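You operate a simulated robot arm through the tools that you are given. There is no shell and no other tool. Be economical: measure what you need, move in short steps, check, and stop when the job is done.

You are at the controls of a simulated two-armed robot. One attempt, no reset.

JOB
Wipe up the spill on the top of the tall bench with the grey towel and put it back.

It is judged by the outcome, as a careful person would: the job done as asked, and still so three seconds after it is handed in. It fails if anything else is knocked over, pushed out of place, dropped, spilled or broken. Flat cloth is picked up by pressing the open fingertips on it (5 to 10 N) and closing them slowly along it; thin cloth reads only 2 to 8 mm in the jaws.

ROBOT AND FRAMES
Two 7-joint arms with two-finger parallel grippers on one trunk, on a base that drives. Base frame: it is fixed to the floor where the robot stands at the start and does not move with it; the origin is under the middle of the robot, x ahead of it, y to its left, z up. Units: cm, degrees, N and s.
The left shoulder is at the start at [6, 18.9, 117.8], the right one opposite. Payload 3.43 kg a hand.
The TCP of each hand is the grasp point between the finger pads, 3 cm short of the fingertips. In the tool frame z runs along the fingers and y along their closing line. The gripper opens to 9.4 cm. The fingers are 2.8 cm wide and 1 cm thick; the gripper's body (5 by 9.6 cm) begins 5.5 cm behind the TCP.
Orientation is told as [roll, pitch, yaw] about the base's x, y, z axes, in that order, counted from this pose: with the fingers straight down and closing along the base's y, the tool's x points along the base's -x, its y along +y and its z along -z.

CONTROLS
- The arms move only by the tool step_arm. It takes "left_increments", "right_increments" or both (then of equal length, played together; a hand with none holds still); each is a list of rows, each an object of numbers (a shift or turn left out is 0, a gripper value left out holds the last): "tx", "ty", "tz": the shift along the tool's x, y, z in units of 250 mm (1.0 is 250 mm); "rx", "ry", "rz": the turn, a rotation vector about the tool's x, y, z in units of 120 degrees (1.0 is 120 degrees); "fingers": the opening, from 0 (shut) to 1 (fully open). In form: [{"tx": .., "ty": .., "tz": .., "rx": .., "ry": .., "rz": .., "fingers": ..}, ...]. A call has 1 to 12 rows; each row is the pose to reach, as a shift and turn from the pose commanded when the call began, along the tool's axes at that moment. A call with a number of a shift or a turn outside -1 to 1 is refused whole. Each row takes 0.2 s and may step no farther than 5 cm and 8.6 degrees from the row before; otherwise, or with a gripper value out of range, the whole call is refused. Where a pose cannot be reached the arm comes as near as it can. A force on the tool above 40 N (or 10 N above the force at the start of the call, whichever is more), or a blocked arm, ends the call early, and 0.2 s more pass. Each finger travels about 15.3 cm/s and halts on what it meets, pressing with about 33 N; the grip force reading is that of the motor and also rises with nothing between the fingers. The clock runs only during rows and for 0.2 s after the last one: add rows that repeat a pose to give the fingers time. It gives the time, the measured TCP pose, the force on the tool (base axes), the opening and the grip force at its end, in the units of the frame above (readings bear some noise), with the torque about the TCP (base axes, N m) and any sound that the robot's microphone picked up.
- Cameras (640 x 400 px; columns grow to the right, rows downward): "scene" is now at [0.42, -0.54, 171.28]; the picture's right is [-0.09, -1.00, 0.00], its down [-0.88, 0.08, -0.47] and it looks along [0.47, -0.04, -0.88] (base axes); focal length 263 px, centre (320, 200). "left" rides on the left gripper at [7.6, -1.4, -10.2] in its tool frame; the picture's right is [0.18, 0.98, 0.00], its down [-0.75, 0.14, -0.64] and it looks along [-0.63, 0.12, 0.77] (tool axes); focal length 243 px, centre (320, 200). "right" rides on the right gripper at [7.6, 1.4, -10.3] in its tool frame; the picture's right is [-0.18, 0.98, 0.00], its down [-0.75, -0.14, -0.64] and it looks along [-0.63, -0.12, 0.77] (tool axes); focal length 243 px, centre (320, 200).
- grab_frame(camera): a new picture of that camera. It takes no simulated time.
- raise_lower(by): slides the trunk up (or, below 0, down) by that many cm; the arms and the scene camera ride with it, the base frame stays. It gives what a move gives, with no picture.
- roll_base(legs): drives the robot by 1 to 6 legs, each [ahead, left, turn to the left] in cm, cm and degrees, along the robot's own axes; the way and the turn of a leg run together, so that a leg with both is an arc; at most 150 cm and 180 degrees a leg. The arms and the cameras ride along, it lands a little off, and it stops where it bumps. It gives what a move gives.
- pan_tilt(pan, tilt): turns the head with the scene camera to pan (to the left, within 86 degrees either way) and tilt (down, from -29 to 69), counted from straight ahead of the robot. It gives what a move gives.
- point_at(camera, pixels): for up to 12 pixels [column, row] of the newest picture of that camera ("zoom" is the newest enlarged one), the place [x, y, z] in the base frame of the surface seen there, good to about 0.2 cm. It takes no simulated time.
- close_up(camera, box): a new picture of the part [left, top, right, bottom] of that camera's present view, enlarged. It takes no simulated time.
- sign_off(): hands the job in; it is judged then, once.

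Go step by step. Measure first, check grasps and placings, and put right what went wrong. The budget is 80 turns and 62 pictures, counting those below and the enlarged ones. Unless the task says otherwise, let go and move clear before handing in, and close with one line.

The tools are called after ">>>" as name(argument=value, ...) on one line, values as JSON. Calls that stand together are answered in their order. step_arm: Moves the arms, as the interface text tells. Its arguments: {"type":"object","properties":{"left_increments":{"type":"array","items":{"type":"object","properties":{"tx":{"type":"number"},"ty":{"type":"number"},"tz":{"type":"number"},"rx":{"type":"number"},"ry":{"type":"number"},"rz":{"type":"number"},"fingers":{"type":"number"}}}},"right_increments":{"type":"array","items":{"type":"object","properties":{"tx":{"type":"number"},"ty":{"type":"number"},"tz":{"type":"number"},"rx":{"type":"number"},"ry":{"type":"number"},"rz":{"type":"number"},"fingers":{"type":"number"}}}}},"required":[]} The other tools are called the same way: raise_lower (by) slides the trunk up or down; roll_base (legs) drives the base; pan_tilt (pan, tilt) turns the head that bears the scene camera; grab_frame (camera) takes a picture; point_at (camera, pixels) gives the place of the surface under pixels of a picture; close_up (camera, box) takes an enlarged picture of a part of a camera's view; sign_off () hands the job in.

At the start:

```text
time_s: 0.0
left_tool_pos: [48.68, 15.34, 111.73]
left_orientation: [0.0, 0.1, 0.1]
left_ft_force: [0.4, -0.1, 0.1]
left_ft_torque: [0.02, 0.02, 0.0]
left_finger_gap: 9.41
left_finger_force: 0.0
right_tool_pos: [32.21, -13.49, 116.12]
right_orientation: [0.0, 0.1, 0.0]
right_ft_force: [-0.9, 0.4, -1.5]
right_ft_torque: [-0.03, -0.01, 0.03]
right_finger_gap: 9.4
right_finger_force: 0.0
trunk travel left (down, up): [-85.0, 14.0]
robot x, y, heading: [-0.1, 0.02, -0.0]
head pan, tilt: [-5.0, 61.6]
```

scene: 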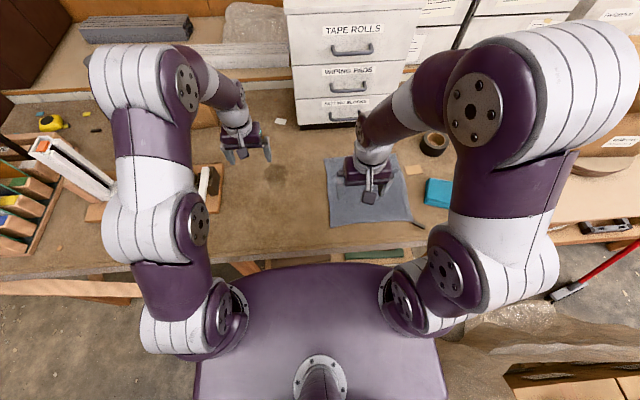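
right: 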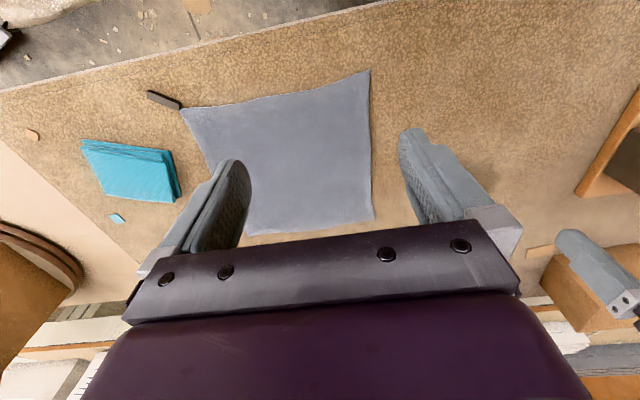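
left: 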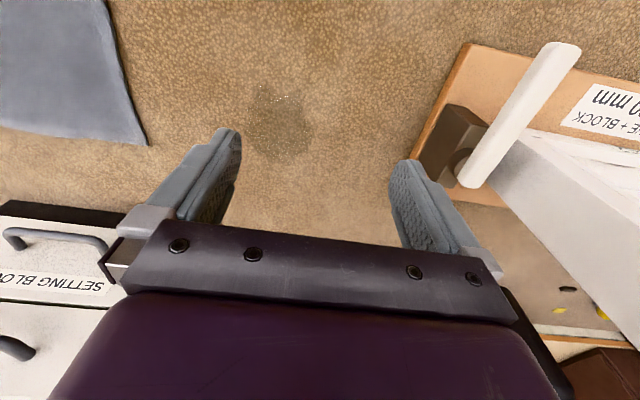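

The towel appears at scene (365,190) and a dark patch at about (277,172), which is also at left (283,120). I'll measure both and take a closer look.

>>> point_at(camera="scene", pixels=[[277, 172], [326, 158], [396, 153], [411, 220], [331, 227], [355, 215], [437, 192], [387, 253], [414, 170], [590, 255], [600, 200], [330, 127]])

>>> point_at(camera="left", pixels=[[283, 120], [248, 100], [318, 115], [280, 85], [285, 160], [147, 145], [440, 140], [415, 160]])

>>> point_at(camera="right", pixels=[[182, 107], [369, 70], [373, 218], [250, 235], [280, 160], [165, 100], [130, 170]])

>>> close_up(camera="scene", box=[180, 100, 480, 288])

```text
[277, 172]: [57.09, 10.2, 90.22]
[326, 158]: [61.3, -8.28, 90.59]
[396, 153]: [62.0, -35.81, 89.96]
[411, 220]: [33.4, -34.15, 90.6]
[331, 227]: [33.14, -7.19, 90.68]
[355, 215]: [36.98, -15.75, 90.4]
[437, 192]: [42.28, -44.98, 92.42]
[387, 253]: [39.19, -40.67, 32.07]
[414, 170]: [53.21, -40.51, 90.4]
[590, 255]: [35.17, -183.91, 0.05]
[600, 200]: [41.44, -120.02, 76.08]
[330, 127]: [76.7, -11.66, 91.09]
```

```text
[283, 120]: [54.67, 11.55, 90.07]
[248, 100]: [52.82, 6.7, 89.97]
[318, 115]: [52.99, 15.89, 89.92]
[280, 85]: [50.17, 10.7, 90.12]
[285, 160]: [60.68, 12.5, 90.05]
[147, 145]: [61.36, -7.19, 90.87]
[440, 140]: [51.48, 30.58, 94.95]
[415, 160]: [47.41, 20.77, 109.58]
```

```text
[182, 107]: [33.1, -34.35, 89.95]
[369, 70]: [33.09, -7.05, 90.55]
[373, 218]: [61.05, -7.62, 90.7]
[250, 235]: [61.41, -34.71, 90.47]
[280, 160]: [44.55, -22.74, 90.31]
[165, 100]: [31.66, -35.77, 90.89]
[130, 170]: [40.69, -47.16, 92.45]
```

```text
2.13 times, centred on (330, 194) of scene
```

zoom: 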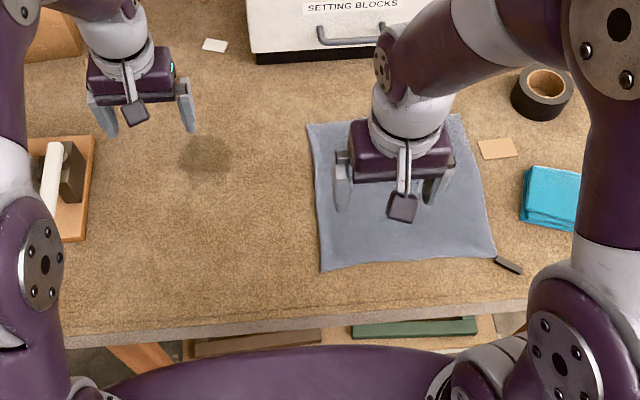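

The bench top is at z≈90.1. The towel is about 28×28 cm with corners (61,-8), (61.5,-35), (33,-34) and (33,-7), and the dark patch is near (55,11). Before I commit, I'll look around to confirm which bench is the tall one and whether there's another spill.

>>> pan_tilt(pan=-60, tilt=40)

>>> grab_frame(camera="scene")

>>> pan_tilt(pan=50, tilt=40)

>>> grab_frame(camera="scene")

>>> close_up(camera="left", box=[200, 60, 360, 160])

```text
time_s: 1.2
left_tool_pos: [48.6, 15.32, 111.83]
left_orientation: [-0.1, 0.0, 0.0]
left_ft_force: [-0.7, 0.8, 0.6]
left_ft_torque: [0.01, 0.0, 0.05]
left_finger_gap: 9.41
left_finger_force: 0.0
right_tool_pos: [32.24, -13.44, 116.3]
right_orientation: [0.0, 0.0, 0.0]
right_ft_force: [-0.2, -0.4, -0.4]
right_ft_torque: [-0.05, -0.01, 0.0]
right_finger_gap: 9.41
right_finger_force: 0.1
trunk travel left (down, up): [-85.0, 14.0]
robot x, y, heading: [-0.1, -0.16, -0.0]
head pan, tilt: [-60.0, 40.0]
```

```text
57 pictures are left
```

scene: 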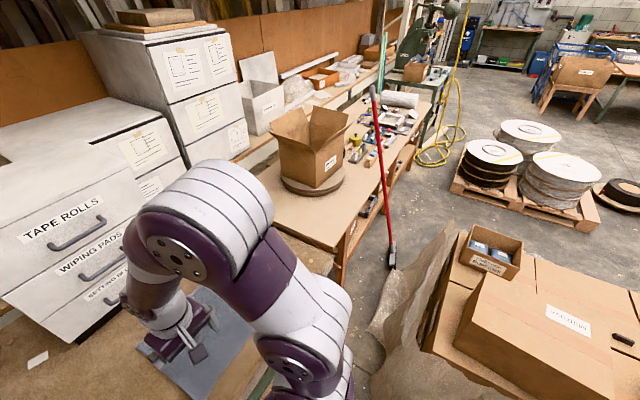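

```text
time_s: 3.1
left_tool_pos: [48.72, 15.39, 111.79]
left_orientation: [0.0, 0.0, 0.0]
left_ft_force: [0.3, -1.3, -0.3]
left_ft_torque: [0.01, 0.02, -0.01]
left_finger_gap: 9.4
left_finger_force: 0.0
right_tool_pos: [32.07, -13.39, 116.31]
right_orientation: [0.1, 0.1, -0.1]
right_ft_force: [0.0, 0.4, 0.0]
right_ft_torque: [-0.01, 0.01, -0.03]
right_finger_gap: 9.4
right_finger_force: 0.0
trunk travel left (down, up): [-85.0, 14.0]
robot x, y, heading: [0.2, -0.1, 0.1]
head pan, tilt: [50.0, 40.0]
```

```text
56 pictures are left
```

scene: 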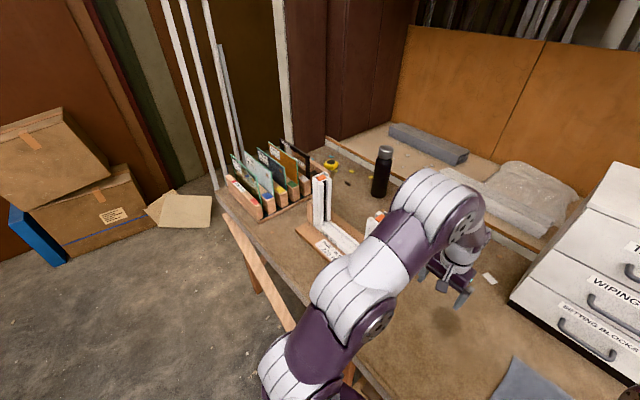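

```text
4.00 times, centred on (280, 110) of left
```

zoom: 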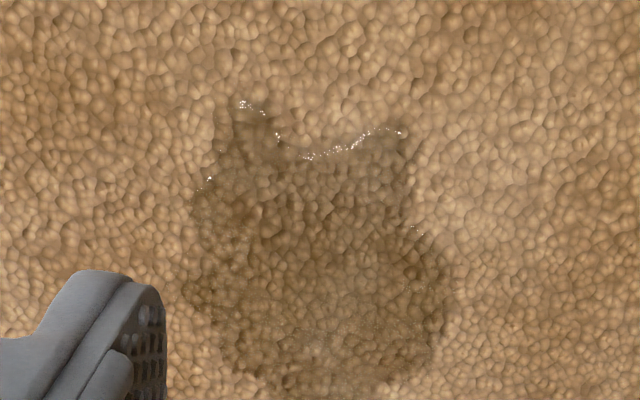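

The spill is a patch of roughly x 50–60, y 6.5–15 on this tall bench, and the lower bench is off to the right. My plan is to pinch the left and right edges of the towel with both hands and slide it flat over the spill. Then I'll press and wipe with the left fingertips and slide it back. First I'll check for obstacles.

>>> pan_tilt(pan=0, tilt=62)

>>> close_up(camera="right", box=[120, 60, 280, 160])

>>> grab_frame(camera="left")

>>> point_at(camera="left", pixels=[[467, 45], [412, 158], [448, 108], [470, 180], [565, 45], [520, 140], [245, 115], [312, 120], [270, 157], [265, 83]])

>>> point_at(camera="zoom", pixels=[[130, 130], [230, 185], [255, 195], [180, 150]])

```text
time_s: 4.3
left_tool_pos: [48.67, 15.36, 111.71]
left_orientation: [0.0, 0.0, 0.0]
left_ft_force: [-0.6, 0.0, -0.4]
left_ft_torque: [-0.02, -0.02, -0.05]
left_finger_gap: 9.41
left_finger_force: 0.0
right_tool_pos: [32.23, -13.46, 116.18]
right_orientation: [0.0, 0.0, 0.1]
right_ft_force: [0.4, 0.2, 0.1]
right_ft_torque: [0.0, -0.01, 0.01]
right_finger_gap: 9.4
right_finger_force: 0.1
trunk travel left (down, up): [-85.0, 14.0]
robot x, y, heading: [0.16, 0.05, 0.1]
head pan, tilt: [0.0, 62.0]
```

```text
4.00 times, centred on (200, 110) of right
```

zoom: 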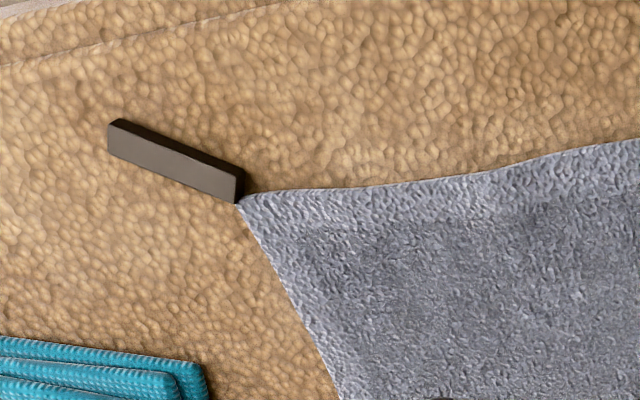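

```text
53 pictures are left
```

left: 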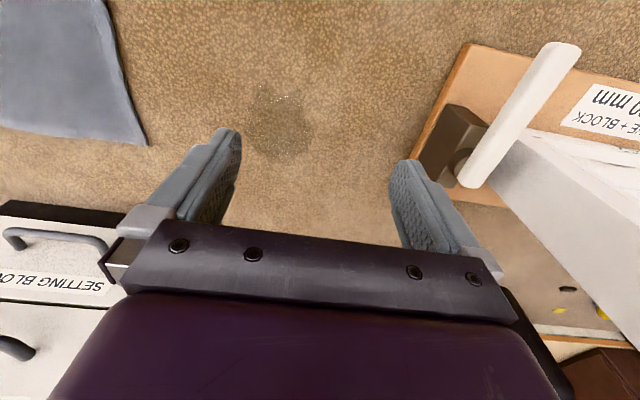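

```text
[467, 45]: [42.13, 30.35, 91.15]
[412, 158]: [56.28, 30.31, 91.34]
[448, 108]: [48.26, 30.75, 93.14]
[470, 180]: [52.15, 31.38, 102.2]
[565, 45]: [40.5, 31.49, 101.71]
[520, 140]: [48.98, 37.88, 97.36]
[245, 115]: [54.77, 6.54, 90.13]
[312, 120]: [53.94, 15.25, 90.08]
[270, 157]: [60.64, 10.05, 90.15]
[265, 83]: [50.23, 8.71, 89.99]
```

```text
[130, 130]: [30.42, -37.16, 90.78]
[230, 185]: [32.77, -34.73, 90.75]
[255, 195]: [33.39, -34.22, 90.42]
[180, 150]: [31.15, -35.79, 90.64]
```

The corner block at (32,-35) only touches the towel's corner, and the fixture on the left starts at y≈30, so the way is clear. I'll move both hands above the towel's edges with the fingers part open.

>>> step_arm(right_increments=[{"tx": -0.079, "ty": -0.0878, "tz": 0.081, "fingers": 0.45}, {"tx": -0.158, "ty": -0.1755, "tz": 0.162}, {"tx": -0.237, "ty": -0.263, "tz": 0.243}, {"tx": -0.316, "ty": -0.351, "tz": 0.324}, {"tx": -0.395, "ty": -0.439, "tz": 0.405}, {"tx": -0.474, "ty": -0.527, "tz": 0.486}, {"tx": -0.553, "ty": -0.614, "tz": 0.567}, {"tx": -0.632, "ty": -0.702, "tz": 0.648}], left_increments=[{"tx": 0.0034, "ty": -0.125, "tz": 0.0585, "fingers": 0.45}, {"tx": 0.0068, "ty": -0.25, "tz": 0.117}, {"tx": 0.01, "ty": -0.375, "tz": 0.1755}, {"tx": 0.0135, "ty": -0.5, "tz": 0.234}, {"tx": 0.017, "ty": -0.625, "tz": 0.2925}, {"tx": 0.02, "ty": -0.75, "tz": 0.351}, {"tx": 0.0235, "ty": -0.875, "tz": 0.4095}, {"tx": 0.027, "ty": -1.0, "tz": 0.468}])

>>> grab_frame(camera="scene")

>>> grab_frame(camera="right")

>>> grab_frame(camera="left")

```text
time_s: 6.1
left_tool_pos: [48.16, -9.75, 99.76]
left_orientation: [0.2, 0.1, -0.1]
left_ft_force: [0.3, -0.1, -1.1]
left_ft_torque: [0.03, 0.01, -0.04]
left_finger_gap: 4.26
left_finger_force: 0.0
right_tool_pos: [47.96, -31.31, 100.1]
right_orientation: [0.1, 0.1, 0.0]
right_ft_force: [-0.6, -0.4, -0.5]
right_ft_torque: [-0.01, 0.01, 0.02]
right_finger_gap: 4.23
right_finger_force: 0.1
trunk travel left (down, up): [-85.0, 14.0]
robot x, y, heading: [0.15, 0.2, -0.0]
head pan, tilt: [0.0, 62.0]
```

```text
52 pictures are left
```

scene: 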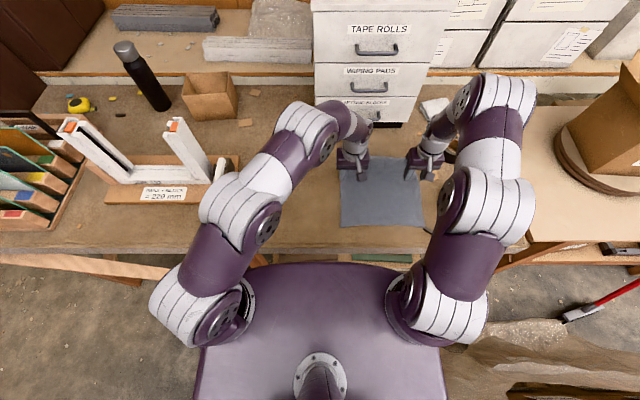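

```text
51 pictures are left
```

right: 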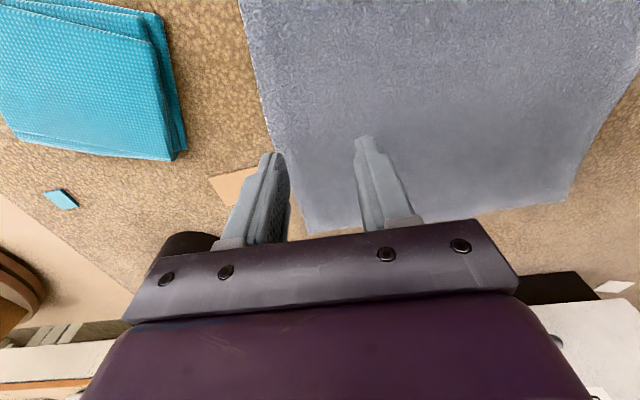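

```text
50 pictures are left
```

left: 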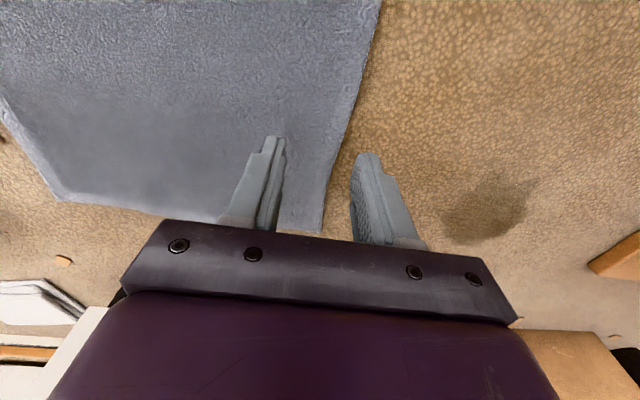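

The fingers straddle the towel's edges, so I'll measure where those edges lie near x≈48. The left one is at about left (340,160) and the right one at about right (268,150).

>>> point_at(camera="right", pixels=[[270, 140], [256, 70], [305, 225], [290, 190], [180, 60], [184, 145]])

>>> point_at(camera="left", pixels=[[348, 130], [335, 175], [366, 60], [300, 120]])

```text
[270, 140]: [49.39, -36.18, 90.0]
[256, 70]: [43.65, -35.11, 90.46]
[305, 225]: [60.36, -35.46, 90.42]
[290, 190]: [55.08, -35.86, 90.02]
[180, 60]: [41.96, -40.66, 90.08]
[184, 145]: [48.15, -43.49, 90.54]
```

```text
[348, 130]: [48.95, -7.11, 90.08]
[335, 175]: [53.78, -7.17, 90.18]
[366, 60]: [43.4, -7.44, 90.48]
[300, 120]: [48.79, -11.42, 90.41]
```

The edges are at y≈-7.2 (left) and y≈-35.5 (right). I'll shift the left hand to y≈-11.2 and lower both until the fingertips almost touch.

>>> step_arm(left_increments=[{"ty": -0.029, "tz": 0.06}, {"ty": -0.058, "tz": 0.12}, {"ty": -0.058, "tz": 0.18}, {"ty": -0.058, "tz": 0.23}, {"ty": -0.058, "tz": 0.246}], right_increments=[{"tz": 0.06}, {"tz": 0.12}, {"tz": 0.18}, {"tz": 0.24}, {"tz": 0.26}])

```text
time_s: 7.3
left_tool_pos: [47.95, -11.17, 93.73]
left_orientation: [0.0, 0.0, 0.0]
left_ft_force: [0.3, 0.2, -0.1]
left_ft_torque: [0.0, 0.01, -0.02]
left_finger_gap: 4.23
left_finger_force: 0.0
right_tool_pos: [48.09, -31.02, 93.72]
right_orientation: [0.0, 0.0, -0.1]
right_ft_force: [-0.5, 0.8, -0.9]
right_ft_torque: [0.03, 0.03, -0.02]
right_finger_gap: 4.23
right_finger_force: 0.0
trunk travel left (down, up): [-85.0, 14.0]
robot x, y, heading: [0.24, -0.04, 0.1]
head pan, tilt: [0.0, 62.0]
```

There's no contact yet, so I'll go down another 0.4 cm in small steps.

>>> step_arm(left_increments=[{"tz": 0.008}, {"tz": 0.016}, {"tz": 0.016}], right_increments=[{"tz": 0.008}, {"tz": 0.016}, {"tz": 0.016}])

```text
time_s: 8.1
left_tool_pos: [47.97, -10.95, 93.47]
left_orientation: [0.0, -0.2, 0.1]
left_ft_force: [0.7, -0.9, 0.6]
left_ft_torque: [-0.02, -0.03, -0.03]
left_finger_gap: 4.25
left_finger_force: 0.0
right_tool_pos: [48.14, -30.94, 93.3]
right_orientation: [-0.1, -0.2, 0.0]
right_ft_force: [0.5, -2.1, 11.8]
right_ft_torque: [-0.07, 0.0, 0.01]
right_finger_gap: 4.24
right_finger_force: 0.1
trunk travel left (down, up): [-85.0, 14.0]
robot x, y, heading: [0.14, 0.21, -0.1]
head pan, tilt: [0.0, 62.0]
```

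The right hand is pressing at 11.8 N and the left hasn't touched yet. I'll ease the right hand up slightly and lower the left.

>>> step_arm(left_increments=[{"tz": 0.004}, {"tz": 0.008}, {"tz": 0.01}], right_increments=[{"tz": -0.001}, {"tz": -0.002}, {"tz": -0.002}])

```text
time_s: 8.9
left_tool_pos: [47.93, -11.18, 93.38]
left_orientation: [-0.1, -0.1, 0.0]
left_ft_force: [1.7, 3.3, 12.5]
left_ft_torque: [0.13, -0.04, 0.01]
left_finger_gap: 4.25
left_finger_force: 0.3
right_tool_pos: [47.95, -30.94, 93.34]
right_orientation: [-0.1, -0.1, 0.1]
right_ft_force: [1.9, -4.3, 11.3]
right_ft_torque: [-0.2, -0.14, 0.0]
right_finger_gap: 4.24
right_finger_force: 0.1
trunk travel left (down, up): [-85.0, 14.0]
robot x, y, heading: [-0.23, -0.48, 0.0]
head pan, tilt: [0.0, 62.0]
```

Both hands now press at about 12 N. I'll ease off a touch and close slowly.

>>> step_arm(left_increments=[{"tz": -0.002, "fingers": 0.42}, {"tz": -0.003, "fingers": 0.36}, {"tz": -0.003, "fingers": 0.3}, {"tz": -0.003, "fingers": 0.24}, {"tz": -0.003, "fingers": 0.18}, {"tz": -0.003, "fingers": 0.12}, {"tz": -0.003, "fingers": 0.06}, {"tz": -0.003, "fingers": 0.0}, {"tz": -0.003, "fingers": 0.0}, {"tz": -0.003, "fingers": 0.0}], right_increments=[{"tz": -0.002, "fingers": 0.42}, {"tz": -0.003, "fingers": 0.36}, {"tz": -0.003, "fingers": 0.3}, {"tz": -0.003, "fingers": 0.24}, {"tz": -0.003, "fingers": 0.18}, {"tz": -0.003, "fingers": 0.12}, {"tz": -0.003, "fingers": 0.06}, {"tz": -0.003, "fingers": 0.0}, {"tz": -0.003, "fingers": 0.0}, {"tz": -0.003, "fingers": 0.0}])

>>> grab_frame(camera="left")

>>> grab_frame(camera="right")

```text
time_s: 11.1
left_tool_pos: [47.94, -11.17, 93.37]
left_orientation: [0.0, -0.1, 0.0]
left_ft_force: [-1.5, -3.5, 7.7]
left_ft_torque: [-0.07, 0.02, 0.05]
left_finger_gap: 0.42
left_finger_force: 33.0
right_tool_pos: [48.05, -30.95, 93.36]
right_orientation: [0.1, 0.0, 0.1]
right_ft_force: [-0.2, 3.0, 5.4]
right_ft_torque: [0.05, 0.04, 0.04]
right_finger_gap: 0.35
right_finger_force: 33.3
trunk travel left (down, up): [-85.0, 14.0]
robot x, y, heading: [0.08, -0.01, 0.1]
head pan, tilt: [0.0, 62.0]
```

```text
49 pictures are left
```

left: 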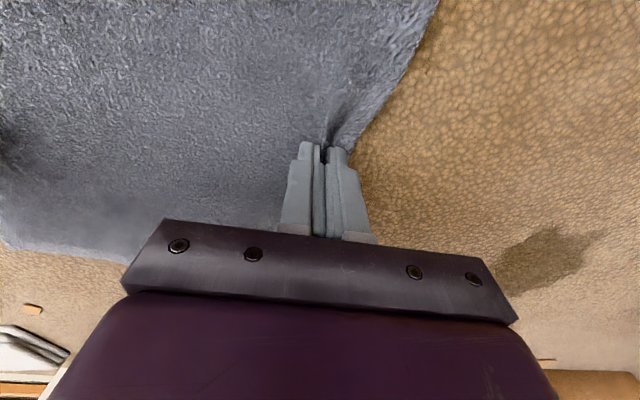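

```text
48 pictures are left
```

right: 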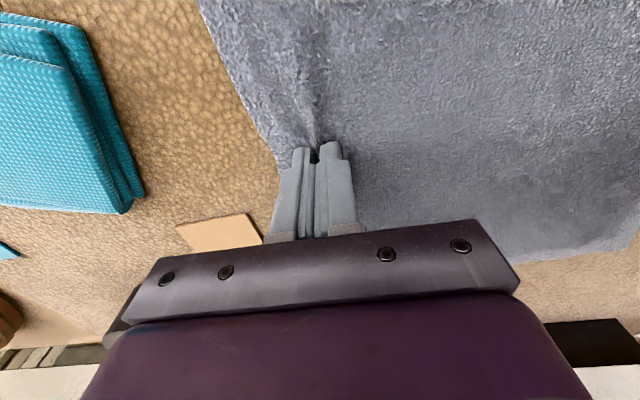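

Both grips read as cloth (0.42 and 0.35 cm at 33 N). I'll lift both hands 3 cm and look again.

>>> step_arm(left_increments=[{"tz": -0.06}, {"tz": -0.12}, {"tz": -0.12}], right_increments=[{"tz": -0.06}, {"tz": -0.12}, {"tz": -0.12}])

>>> grab_frame(camera="scene")

>>> close_up(camera="scene", box=[220, 100, 480, 262])

>>> point_at(camera="scene", pixels=[[243, 124], [255, 92], [320, 122], [405, 125]])

```text
time_s: 11.9
left_tool_pos: [47.74, -11.17, 96.25]
left_orientation: [0.0, 0.0, 0.0]
left_ft_force: [0.5, -5.0, -0.6]
left_ft_torque: [-0.09, 0.0, 0.03]
left_finger_gap: 0.4
left_finger_force: 32.7
right_tool_pos: [48.04, -31.01, 96.15]
right_orientation: [0.0, -0.1, 0.0]
right_ft_force: [-0.3, 4.5, -0.8]
right_ft_torque: [0.15, 0.04, 0.04]
right_finger_gap: 0.37
right_finger_force: 33.3
trunk travel left (down, up): [-85.0, 14.0]
robot x, y, heading: [-0.22, -0.24, 0.0]
head pan, tilt: [0.0, 62.0]
```

```text
47 pictures are left
```

scene: 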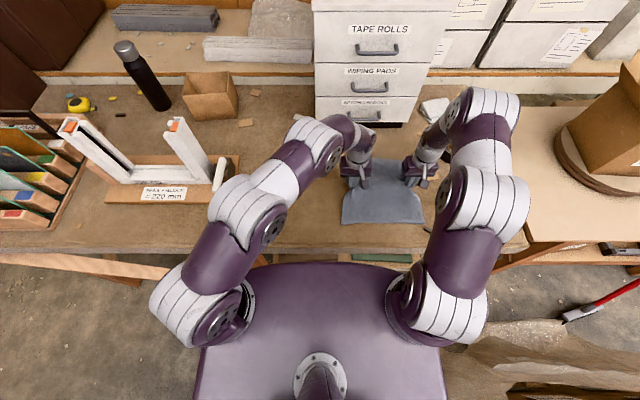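

```text
2.46 times, centred on (350, 181) of scene
```

zoom: 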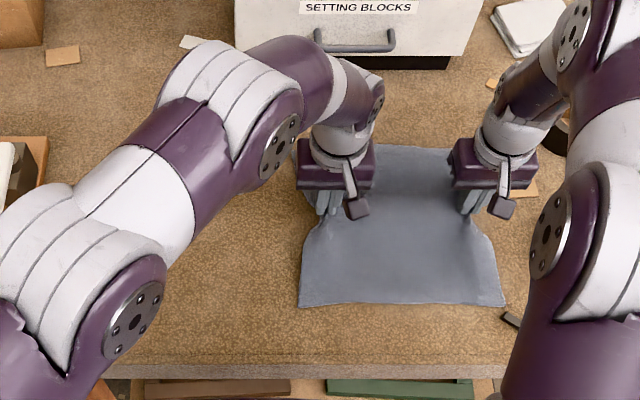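

```text
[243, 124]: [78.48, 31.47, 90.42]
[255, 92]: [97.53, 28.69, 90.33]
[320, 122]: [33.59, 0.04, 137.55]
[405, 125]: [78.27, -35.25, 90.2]
```

The towel came up with both hands and stays spread. I'll carry it left so the left fingertips arrive at (51,6), the near-right border of the spill, then lower it.

>>> step_arm(left_increments=[{"tx": -0.02, "ty": 0.11}, {"tx": -0.04, "ty": 0.22}, {"tx": -0.06, "ty": 0.33}, {"tx": -0.08, "ty": 0.44}, {"tx": -0.1, "ty": 0.55}, {"tx": -0.12, "ty": 0.66}, {"tx": -0.12, "ty": 0.68}, {"tx": -0.12, "ty": 0.68, "tz": 0.06}, {"tx": -0.12, "ty": 0.68, "tz": 0.11}, {"tx": -0.12, "ty": 0.68, "tz": 0.12}], right_increments=[{"tx": -0.02, "ty": 0.12}, {"tx": -0.04, "ty": 0.235}, {"tx": -0.06, "ty": 0.345}, {"tx": -0.08, "ty": 0.455}, {"tx": -0.1, "ty": 0.565}, {"tx": -0.12, "ty": 0.675}, {"tx": -0.12, "ty": 0.7}, {"tx": -0.12, "ty": 0.7, "tz": 0.06}, {"tx": -0.12, "ty": 0.7, "tz": 0.09}, {"tx": -0.12, "ty": 0.7, "tz": 0.09}])

>>> close_up(camera="scene", box=[200, 100, 460, 262])

>>> grab_frame(camera="left")

```text
time_s: 14.1
left_tool_pos: [51.04, 5.97, 93.5]
left_orientation: [0.1, -0.2, 0.0]
left_ft_force: [2.3, 1.6, 6.3]
left_ft_torque: [0.11, -0.04, 0.0]
left_finger_gap: 0.37
left_finger_force: 32.6
right_tool_pos: [51.01, -13.38, 94.05]
right_orientation: [0.0, -0.1, 0.1]
right_ft_force: [0.4, 0.3, 2.5]
right_ft_torque: [0.0, -0.04, 0.0]
right_finger_gap: 0.37
right_finger_force: 33.2
trunk travel left (down, up): [-85.0, 14.0]
robot x, y, heading: [0.11, -0.27, 0.2]
head pan, tilt: [0.0, 62.0]
```

```text
2.46 times, centred on (330, 181) of scene
```

zoom: 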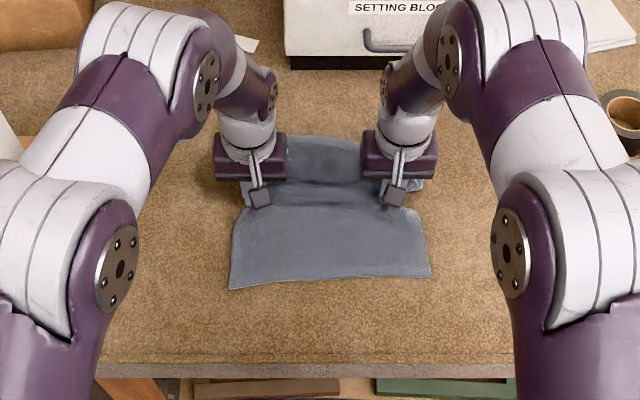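

```text
44 pictures are left
```

left: 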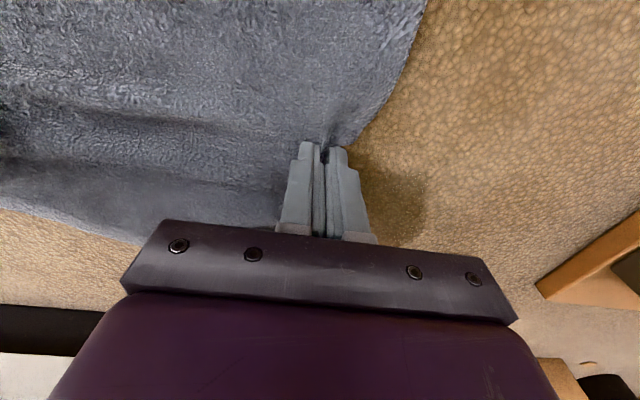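

The left fingertips press the towel at 6 N beside the spill. I'll start wiping with strokes in y from 5.5 to 16.5, both hands moving together and stepping in x.

>>> step_arm(left_increments=[{"ty": 0.08, "tz": 0.002}, {"ty": 0.16, "tz": 0.002}, {"ty": 0.24, "tz": 0.002}, {"ty": 0.32, "tz": 0.002}, {"ty": 0.41, "tz": 0.002}, {"ty": 0.41, "tx": -0.09, "tz": 0.002}, {"ty": 0.32, "tx": -0.09, "tz": 0.002}, {"ty": 0.24, "tx": -0.09, "tz": 0.002}, {"ty": 0.16, "tx": -0.09, "tz": 0.002}, {"ty": 0.08, "tx": -0.09, "tz": 0.002}, {"ty": 0.0, "tx": -0.09, "tz": 0.002}, {"ty": 0.0, "tx": -0.18, "tz": 0.002}], right_increments=[{"ty": 0.08}, {"ty": 0.16}, {"ty": 0.24}, {"ty": 0.32}, {"ty": 0.41}, {"ty": 0.41, "tx": -0.09}, {"ty": 0.32, "tx": -0.09}, {"ty": 0.24, "tx": -0.09}, {"ty": 0.16, "tx": -0.09}, {"ty": 0.08, "tx": -0.09}, {"ty": 0.0, "tx": -0.09}, {"ty": 0.0, "tx": -0.18}])

>>> grab_frame(camera="left")

```text
time_s: 16.7
left_tool_pos: [55.41, 5.82, 93.36]
left_orientation: [0.0, 0.1, -0.1]
left_ft_force: [-4.0, -1.9, 8.2]
left_ft_torque: [-0.11, 0.16, 0.01]
left_finger_gap: 0.38
left_finger_force: 32.5
right_tool_pos: [55.64, -13.72, 94.12]
right_orientation: [0.1, -0.1, 0.0]
right_ft_force: [-0.3, 0.7, 0.9]
right_ft_torque: [0.0, 0.03, 0.03]
right_finger_gap: 0.39
right_finger_force: 33.0
trunk travel left (down, up): [-85.0, 14.0]
robot x, y, heading: [-0.03, 0.08, 0.2]
head pan, tilt: [0.0, 62.0]
```

```text
43 pictures are left
```

left: 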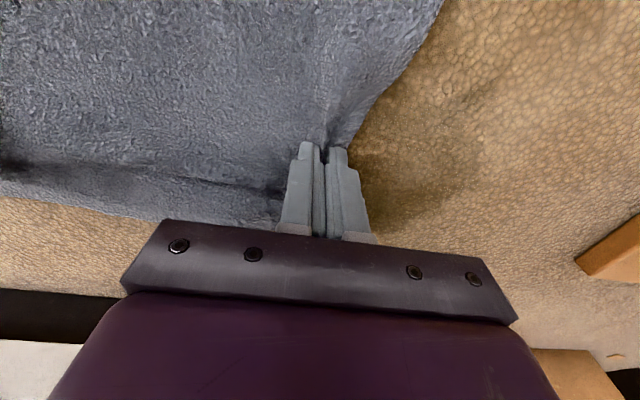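

The patch ahead of the fingers at left (410,110) is visibly fading and the force is steady at 8 N. I'll continue with the next strokes at x≈55.5, 57.8 and 60.

>>> step_arm(left_increments=[{"ty": 0.08}, {"ty": 0.16}, {"ty": 0.24}, {"ty": 0.32}, {"ty": 0.42}, {"ty": 0.42, "tx": -0.09}, {"ty": 0.32, "tx": -0.09}, {"ty": 0.24, "tx": -0.09}, {"ty": 0.16, "tx": -0.09}, {"ty": 0.08, "tx": -0.09}, {"ty": 0.0, "tx": -0.09}, {"ty": 0.0, "tx": -0.18}], right_increments=[{"ty": 0.08}, {"ty": 0.16}, {"ty": 0.24}, {"ty": 0.32}, {"ty": 0.42}, {"ty": 0.42, "tx": -0.09}, {"ty": 0.32, "tx": -0.09}, {"ty": 0.24, "tx": -0.09}, {"ty": 0.16, "tx": -0.09}, {"ty": 0.08, "tx": -0.09}, {"ty": 0.0, "tx": -0.09}, {"ty": 0.0, "tx": -0.18}])

>>> step_arm(left_increments=[{"ty": 0.08}, {"ty": 0.16}, {"ty": 0.24}, {"ty": 0.32}, {"ty": 0.42}, {"ty": 0.42, "tx": 0.09}, {"ty": 0.32, "tx": 0.09}, {"ty": 0.24, "tx": 0.09}, {"ty": 0.16, "tx": 0.09}, {"ty": 0.08, "tx": 0.09}, {"ty": 0.0, "tx": 0.09}, {"ty": 0.0, "tx": 0.18}], right_increments=[{"ty": 0.08}, {"ty": 0.16}, {"ty": 0.24}, {"ty": 0.32}, {"ty": 0.42}, {"ty": 0.42, "tx": 0.09}, {"ty": 0.32, "tx": 0.09}, {"ty": 0.24, "tx": 0.09}, {"ty": 0.16, "tx": 0.09}, {"ty": 0.08, "tx": 0.09}, {"ty": 0.0, "tx": 0.09}, {"ty": 0.0, "tx": 0.18}])

>>> grab_frame(camera="left")

>>> grab_frame(camera="scene")

```text
time_s: 19.3
left_tool_pos: [59.69, 5.77, 93.29]
left_orientation: [0.0, -0.1, -0.1]
left_ft_force: [-9.2, -2.2, 15.5]
left_ft_torque: [-0.09, 0.29, 0.01]
left_finger_gap: 0.38
left_finger_force: 33.2
right_tool_pos: [59.86, -13.45, 94.06]
right_orientation: [0.0, -0.2, 0.0]
right_ft_force: [0.3, -0.6, 0.4]
right_ft_torque: [0.0, -0.01, 0.01]
right_finger_gap: 0.36
right_finger_force: 33.2
trunk travel left (down, up): [-85.0, 14.0]
robot x, y, heading: [-0.08, 0.17, 0.0]
head pan, tilt: [0.0, 62.0]
```

```text
time_s: 21.9
left_tool_pos: [55.41, 5.89, 93.42]
left_orientation: [0.0, -0.1, 0.0]
left_ft_force: [2.5, -1.5, 5.2]
left_ft_torque: [-0.03, -0.12, 0.03]
left_finger_gap: 0.38
left_finger_force: 33.4
right_tool_pos: [55.4, -13.46, 94.0]
right_orientation: [0.0, -0.1, -0.1]
right_ft_force: [-0.4, 0.1, 0.7]
right_ft_torque: [0.01, -0.03, 0.01]
right_finger_gap: 0.37
right_finger_force: 33.4
trunk travel left (down, up): [-85.0, 14.0]
robot x, y, heading: [-0.4, 0.15, 0.0]
head pan, tilt: [0.0, 62.0]
```

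```text
42 pictures are left
```

left: 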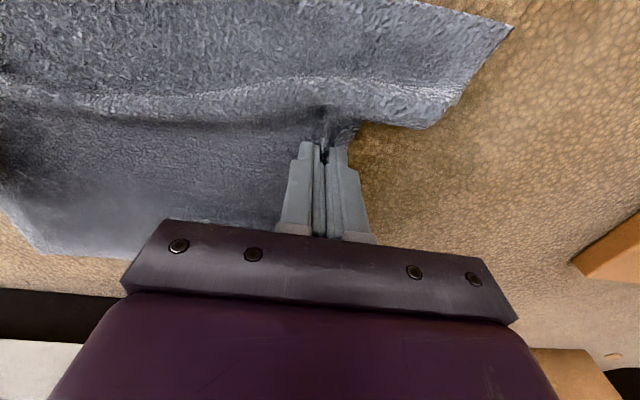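

```text
41 pictures are left
```

scene: 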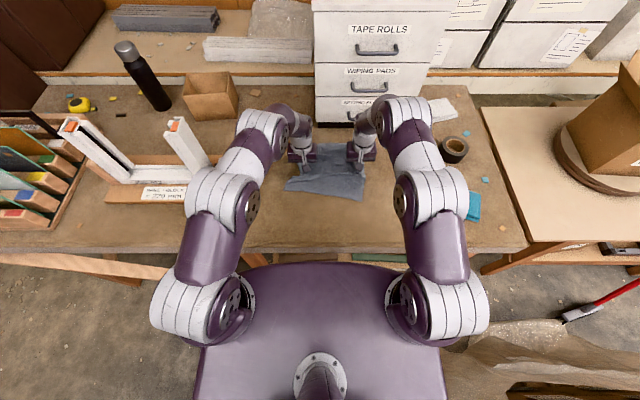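

The patch beside the fingers is now only faint, though a fold has formed in the towel. I'll lift both hands and move back right and away to inspect the spot, which will also straighten the towel.

>>> step_arm(left_increments=[{"tz": -0.1}, {"tz": -0.16}, {"tz": -0.16, "ty": -0.12}, {"tz": -0.16, "ty": -0.24}, {"tz": -0.16, "ty": -0.36}, {"tz": -0.16, "ty": -0.48}, {"tz": -0.16, "ty": -0.48}], right_increments=[{"tz": -0.1}, {"tz": -0.14}, {"tz": -0.14, "ty": -0.12}, {"tz": -0.14, "ty": -0.24}, {"tz": -0.14, "ty": -0.36}, {"tz": -0.14, "ty": -0.48}, {"tz": -0.14, "ty": -0.48}])

>>> grab_frame(camera="left")

>>> close_up(camera="scene", box=[220, 110, 420, 235])

```text
time_s: 23.5
left_tool_pos: [55.34, -6.05, 97.16]
left_orientation: [-0.1, 0.1, 0.0]
left_ft_force: [-0.3, -0.5, -0.4]
left_ft_torque: [-0.01, 0.01, -0.01]
left_finger_gap: 0.38
left_finger_force: 33.2
right_tool_pos: [55.53, -25.43, 97.7]
right_orientation: [-0.2, 0.0, -0.1]
right_ft_force: [0.9, 0.0, -0.2]
right_ft_torque: [0.01, -0.01, 0.02]
right_finger_gap: 0.4
right_finger_force: 33.2
trunk travel left (down, up): [-85.0, 14.0]
robot x, y, heading: [-0.2, 0.12, -0.1]
head pan, tilt: [0.0, 62.0]
```

```text
40 pictures are left
```

left: 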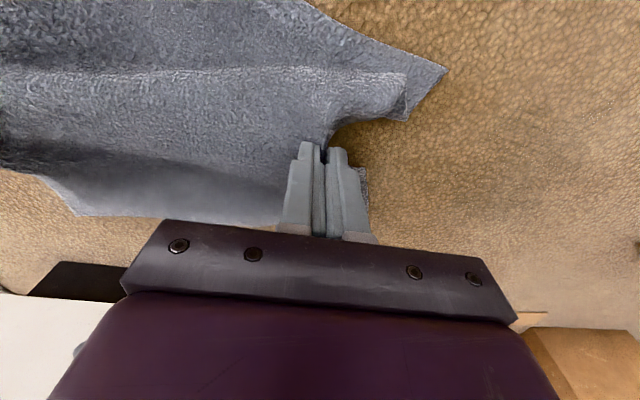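

```text
3.20 times, centred on (320, 172) of scene
```

zoom: 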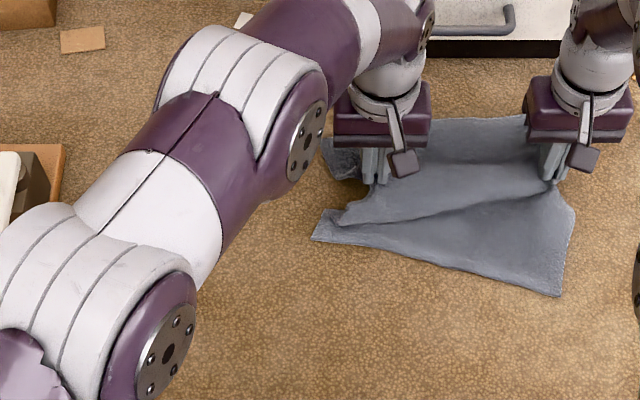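

I'll take a closer look at the wiped spot, around left (400–640, 60–260).

>>> close_up(camera="left", box=[400, 80, 640, 230])

>>> point_at(camera="zoom", pixels=[[100, 200], [300, 200], [500, 200], [500, 60], [600, 60], [400, 330], [200, 330], [300, 60]])

```text
2.67 times, centred on (520, 155) of left
```

zoom: 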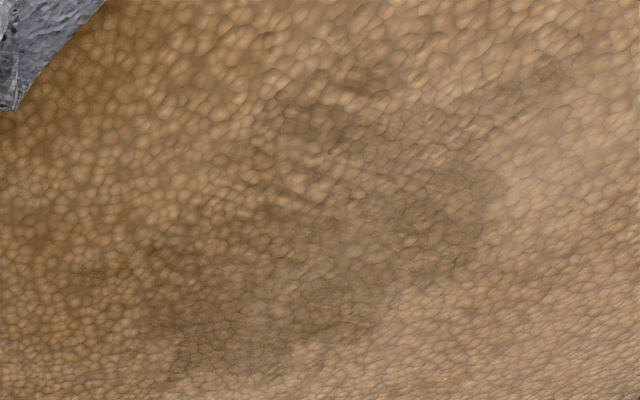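

```text
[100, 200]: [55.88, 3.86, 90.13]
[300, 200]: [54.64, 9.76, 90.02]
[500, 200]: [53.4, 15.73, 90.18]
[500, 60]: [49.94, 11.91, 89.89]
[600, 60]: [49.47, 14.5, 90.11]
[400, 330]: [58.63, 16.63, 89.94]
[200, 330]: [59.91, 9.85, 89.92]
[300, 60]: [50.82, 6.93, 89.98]
```

A residue remains at roughly (50–54, 9–15.5) and (56–60, 6–13). I'll wipe again with tighter strokes and slightly more pressure, starting from the near side.

>>> step_arm(left_increments=[{"tx": 0.08, "ty": 0.11, "tz": -0.03}, {"tx": 0.16, "ty": 0.22, "tz": -0.03}, {"tx": 0.234, "ty": 0.33, "tz": -0.03}, {"tx": 0.234, "ty": 0.44, "tz": -0.03}, {"tx": 0.234, "ty": 0.44, "tz": 0.08}, {"tx": 0.234, "ty": 0.44, "tz": 0.14}, {"tx": 0.234, "ty": 0.44, "tz": 0.152}], right_increments=[{"tx": 0.08, "ty": 0.11, "tz": -0.03}, {"tx": 0.16, "ty": 0.22, "tz": -0.03}, {"tx": 0.234, "ty": 0.33, "tz": -0.03}, {"tx": 0.234, "ty": 0.44, "tz": -0.03}, {"tx": 0.234, "ty": 0.44, "tz": 0.08}, {"tx": 0.234, "ty": 0.44, "tz": 0.14}, {"tx": 0.234, "ty": 0.44, "tz": 0.14}])

```text
time_s: 25.1
left_tool_pos: [49.67, 4.9, 93.84]
left_orientation: [-0.1, -0.5, 0.0]
left_ft_force: [4.5, 2.7, 31.4]
left_ft_torque: [0.09, -0.11, 0.0]
left_finger_gap: 0.39
left_finger_force: 33.1
right_tool_pos: [49.6, -14.57, 94.25]
right_orientation: [0.0, -0.1, 0.0]
right_ft_force: [0.7, 0.3, 0.5]
right_ft_torque: [-0.01, 0.03, 0.01]
right_finger_gap: 0.37
right_finger_force: 33.3
trunk travel left (down, up): [-85.0, 14.0]
robot x, y, heading: [0.08, 0.58, -0.1]
head pan, tilt: [0.0, 62.0]
```

The left hand reads 31 N because it's standing on a folded layer. I'll ease up 0.4 cm and begin the stroke.

>>> step_arm(left_increments=[{"tz": -0.016}, {"tz": -0.016, "ty": 0.1}, {"tz": -0.016, "ty": 0.2}], right_increments=[{"tz": 0}, {"ty": 0.1}, {"ty": 0.2}])

>>> grab_frame(camera="left")

```text
time_s: 25.9
left_tool_pos: [49.19, 9.86, 93.89]
left_orientation: [0.1, 0.0, 0.1]
left_ft_force: [-0.8, -7.5, 18.0]
left_ft_torque: [-0.22, 0.0, -0.02]
left_finger_gap: 0.36
left_finger_force: 33.3
right_tool_pos: [49.62, -9.46, 94.07]
right_orientation: [0.1, -0.1, 0.0]
right_ft_force: [0.0, 0.1, -0.3]
right_ft_torque: [-0.02, 0.0, 0.02]
right_finger_gap: 0.36
right_finger_force: 32.7
trunk travel left (down, up): [-85.0, 14.0]
robot x, y, heading: [-0.22, 0.11, 0.0]
head pan, tilt: [0.0, 62.0]
```

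```text
37 pictures are left
```

left: 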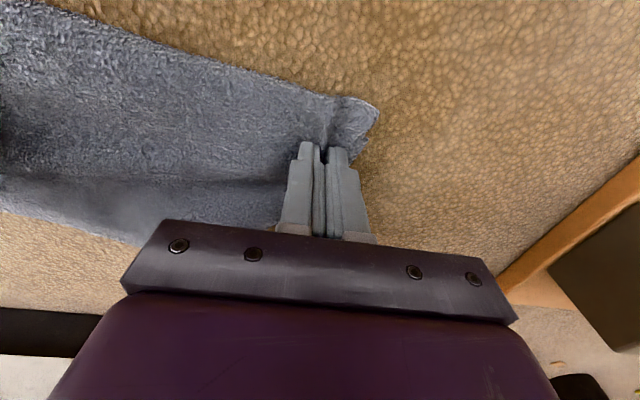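

The near corner has tucked underneath, so the towel is double there, which is a fine wiping pad at 18 N. I'll do a tight serpentine stepping 1.5 cm in x.

>>> step_arm(left_increments=[{"ty": 0.14}, {"ty": 0.28}, {"ty": 0.28, "tx": -0.06}, {"ty": 0.12, "tx": -0.06}, {"ty": -0.04, "tx": -0.06}, {"ty": -0.2, "tx": -0.06}, {"ty": -0.2, "tx": -0.12}, {"ty": -0.04, "tx": -0.12}, {"ty": 0.12, "tx": -0.12}, {"ty": 0.28, "tx": -0.12}, {"ty": 0.28, "tx": -0.18}, {"ty": 0.12, "tx": -0.18}], right_increments=[{"ty": 0.14}, {"ty": 0.28}, {"ty": 0.28, "tx": -0.06}, {"ty": 0.12, "tx": -0.06}, {"ty": -0.04, "tx": -0.06}, {"ty": -0.2, "tx": -0.06}, {"ty": -0.2, "tx": -0.12}, {"ty": -0.04, "tx": -0.12}, {"ty": 0.12, "tx": -0.12}, {"ty": 0.28, "tx": -0.12}, {"ty": 0.28, "tx": -0.18}, {"ty": 0.12, "tx": -0.18}])

```text
time_s: 28.5
left_tool_pos: [54.21, 12.77, 93.77]
left_orientation: [0.0, -0.1, 0.0]
left_ft_force: [0.9, 5.8, 12.8]
left_ft_torque: [0.24, 0.0, -0.01]
left_finger_gap: 0.4
left_finger_force: 33.2
right_tool_pos: [54.15, -6.59, 94.16]
right_orientation: [0.0, -0.1, 0.0]
right_ft_force: [0.2, 0.6, 0.6]
right_ft_torque: [0.07, 0.01, 0.02]
right_finger_gap: 0.37
right_finger_force: 32.9
trunk travel left (down, up): [-85.0, 14.0]
robot x, y, heading: [0.4, -0.14, 0.1]
head pan, tilt: [0.0, 62.0]
```

The force is 13 N and both grips are holding. I'll continue the serpentine out to x≈61.

>>> step_arm(left_increments=[{"ty": -0.16}, {"ty": -0.31}, {"ty": -0.31, "tx": -0.06}, {"ty": -0.15, "tx": -0.06}, {"ty": 0.01, "tx": -0.06}, {"ty": 0.16, "tx": -0.06}, {"ty": 0.16, "tx": -0.12}, {"ty": 0.0, "tx": -0.12}, {"ty": -0.16, "tx": -0.12}, {"ty": -0.31, "tx": -0.12}, {"ty": -0.31, "tx": -0.18}, {"ty": -0.15, "tx": -0.18}], right_increments=[{"ty": -0.16}, {"ty": -0.31}, {"ty": -0.31, "tx": -0.06}, {"ty": -0.15, "tx": -0.06}, {"ty": 0.01, "tx": -0.06}, {"ty": 0.16, "tx": -0.06}, {"ty": 0.16, "tx": -0.12}, {"ty": 0.0, "tx": -0.12}, {"ty": -0.16, "tx": -0.12}, {"ty": -0.31, "tx": -0.12}, {"ty": -0.31, "tx": -0.18}, {"ty": -0.15, "tx": -0.18}])

>>> step_arm(left_increments=[{"ty": 0.16}, {"ty": 0.3}, {"ty": 0.3, "tx": -0.07}, {"ty": 0.15, "tx": -0.07}, {"ty": 0.0, "tx": -0.07}, {"ty": -0.15, "tx": -0.07}, {"ty": -0.15, "tx": -0.07, "tz": -0.1}, {"ty": -0.3, "tx": -0.07, "tz": -0.18}, {"ty": -0.46, "tx": -0.07, "tz": -0.18}, {"ty": -0.62, "tx": -0.07, "tz": -0.18}, {"ty": -0.68, "tx": -0.07, "tz": -0.18}], right_increments=[{"ty": 0.16}, {"ty": 0.3}, {"ty": 0.3, "tx": -0.07}, {"ty": 0.15, "tx": -0.07}, {"ty": 0.0, "tx": -0.07}, {"ty": -0.15, "tx": -0.07}, {"ty": -0.15, "tx": -0.07, "tz": -0.1}, {"ty": -0.3, "tx": -0.07, "tz": -0.18}, {"ty": -0.46, "tx": -0.07, "tz": -0.18}, {"ty": -0.62, "tx": -0.07, "tz": -0.18}, {"ty": -0.68, "tx": -0.07, "tz": -0.18}])

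>>> grab_frame(camera="left")

>>> grab_frame(camera="scene")

```text
time_s: 31.1
left_tool_pos: [58.59, 9.15, 93.85]
left_orientation: [-0.1, -0.3, -0.1]
left_ft_force: [2.4, -5.8, 10.5]
left_ft_torque: [-0.18, -0.03, 0.07]
left_finger_gap: 0.37
left_finger_force: 32.9
right_tool_pos: [58.58, -10.24, 94.26]
right_orientation: [-0.1, 0.0, -0.2]
right_ft_force: [0.3, 0.1, 0.7]
right_ft_torque: [-0.03, 0.02, 0.03]
right_finger_gap: 0.36
right_finger_force: 32.5
trunk travel left (down, up): [-85.0, 14.0]
robot x, y, heading: [0.1, -0.03, -0.3]
head pan, tilt: [0.0, 62.0]
```

```text
time_s: 33.3
left_tool_pos: [58.22, -3.09, 98.6]
left_orientation: [-1.0, -0.8, -0.1]
left_ft_force: [2.9, -29.4, -0.4]
left_ft_torque: [-0.98, -0.1, -0.06]
left_finger_gap: 0.42
left_finger_force: 32.9
left hand out of reach, approached as far as the arm can: row 8, 9, 10, 11
right_tool_pos: [60.29, -24.22, 98.24]
right_orientation: [0.7, 0.5, 0.1]
right_ft_force: [-3.4, 28.6, 0.2]
right_ft_torque: [0.97, 0.1, 0.11]
right_finger_gap: 0.41
right_finger_force: 32.6
right hand out of reach, approached as far as the arm can: row 3
trunk travel left (down, up): [-85.0, 14.0]
robot x, y, heading: [0.04, -0.26, 0.2]
head pan, tilt: [0.0, 62.0]
stopped in row 11 (left hand): the force on the tool passed its limit (the readings are from after the stop); the commanded pose is now the measured one
```

```text
36 pictures are left
```

left: 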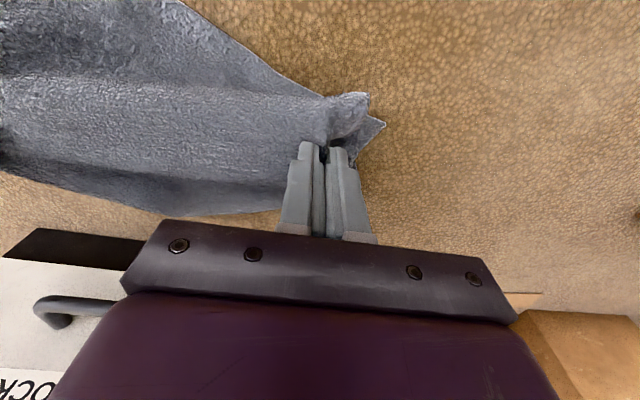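

```text
35 pictures are left
```

scene: 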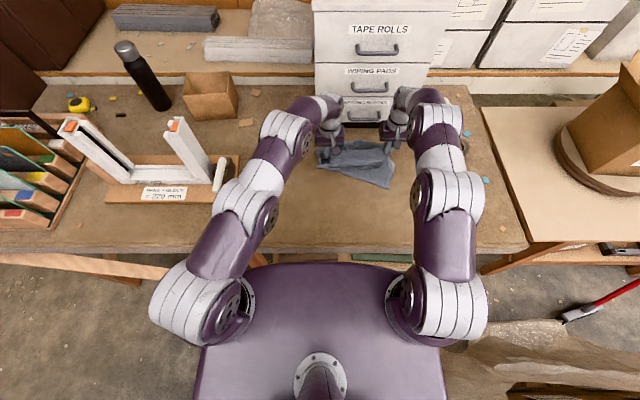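

The left hand ran out of reach and the towel pulled taut at 29 N, but both grips held. I'll relieve that by moving the right hand left 1.5 cm and both hands back 4 cm in x, then inspect the spot.

>>> step_arm(right_increments=[{"ty": 0.03}, {"ty": 0.06}, {"ty": 0.06, "tx": 0.1}, {"ty": 0.06, "tx": 0.23}], left_increments=[{"tx": 0.0}, {"tx": 0.0}, {"tx": 0.08}, {"tx": 0.16}])

>>> close_up(camera="left", box=[380, 60, 640, 222])

>>> point_at(camera="zoom", pixels=[[100, 200], [300, 200], [500, 200], [500, 60], [600, 60], [400, 330], [200, 330], [300, 60]])

>>> close_up(camera="scene", box=[220, 110, 420, 235])

```text
time_s: 34.3
left_tool_pos: [53.89, -2.72, 98.44]
left_orientation: [-0.5, -0.6, 0.0]
left_ft_force: [1.1, -9.3, 0.1]
left_ft_torque: [-0.25, -0.06, 0.01]
left_finger_gap: 0.38
left_finger_force: 32.7
right_tool_pos: [54.44, -23.06, 98.49]
right_orientation: [0.4, 0.2, 0.1]
right_ft_force: [-0.6, 8.9, 0.2]
right_ft_torque: [0.3, -0.01, 0.04]
right_finger_gap: 0.36
right_finger_force: 32.8
trunk travel left (down, up): [-85.0, 14.0]
robot x, y, heading: [0.09, 0.09, -0.1]
head pan, tilt: [0.0, 62.0]
```

```text
2.46 times, centred on (510, 141) of left
```

zoom: 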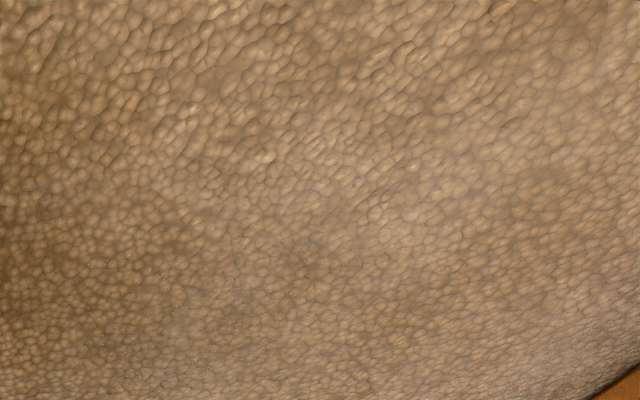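

```text
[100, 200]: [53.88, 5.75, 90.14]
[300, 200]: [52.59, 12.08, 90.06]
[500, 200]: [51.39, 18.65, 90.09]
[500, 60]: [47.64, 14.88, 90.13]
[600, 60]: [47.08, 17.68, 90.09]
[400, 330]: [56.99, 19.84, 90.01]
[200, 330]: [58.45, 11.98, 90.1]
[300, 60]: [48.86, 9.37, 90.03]
```

```text
3.20 times, centred on (320, 172) of scene
```

zoom: 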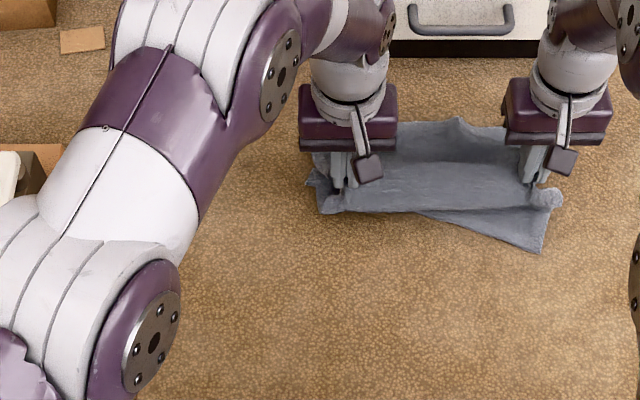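

It's much cleaner, with only faint darkness near (54,13) and (57,7.5). I'll do one more wiping round over x 53–60.

>>> step_arm(left_increments=[{"ty": 0.16, "tx": 0.03}, {"ty": 0.31, "tx": 0.03}, {"ty": 0.31, "tx": 0.03, "tz": 0.1}, {"ty": 0.31, "tx": 0.03, "tz": 0.16}, {"ty": 0.31, "tx": 0.03, "tz": 0.172}, {"ty": 0.31, "tx": 0.03, "tz": 0.172}], right_increments=[{"ty": 0.18, "tx": 0.03}, {"ty": 0.34, "tx": 0.03}, {"ty": 0.34, "tx": 0.03, "tz": 0.1}, {"ty": 0.34, "tx": 0.03, "tz": 0.16}, {"ty": 0.34, "tx": 0.03, "tz": 0.16}, {"ty": 0.34, "tx": 0.03, "tz": 0.16}])

```text
time_s: 35.7
left_tool_pos: [53.44, 4.87, 94.06]
left_orientation: [-0.7, -0.8, -0.1]
left_ft_force: [0.0, -1.0, 11.0]
left_ft_torque: [0.03, 0.0, -0.02]
left_finger_gap: 0.37
left_finger_force: 33.1
right_tool_pos: [53.82, -14.55, 94.47]
right_orientation: [0.5, 0.3, 0.2]
right_ft_force: [-0.7, 0.0, -0.5]
right_ft_torque: [-0.02, -0.01, -0.01]
right_finger_gap: 0.36
right_finger_force: 32.6
trunk travel left (down, up): [-85.0, 14.0]
robot x, y, heading: [0.02, 0.06, -0.0]
head pan, tilt: [0.0, 62.0]
```

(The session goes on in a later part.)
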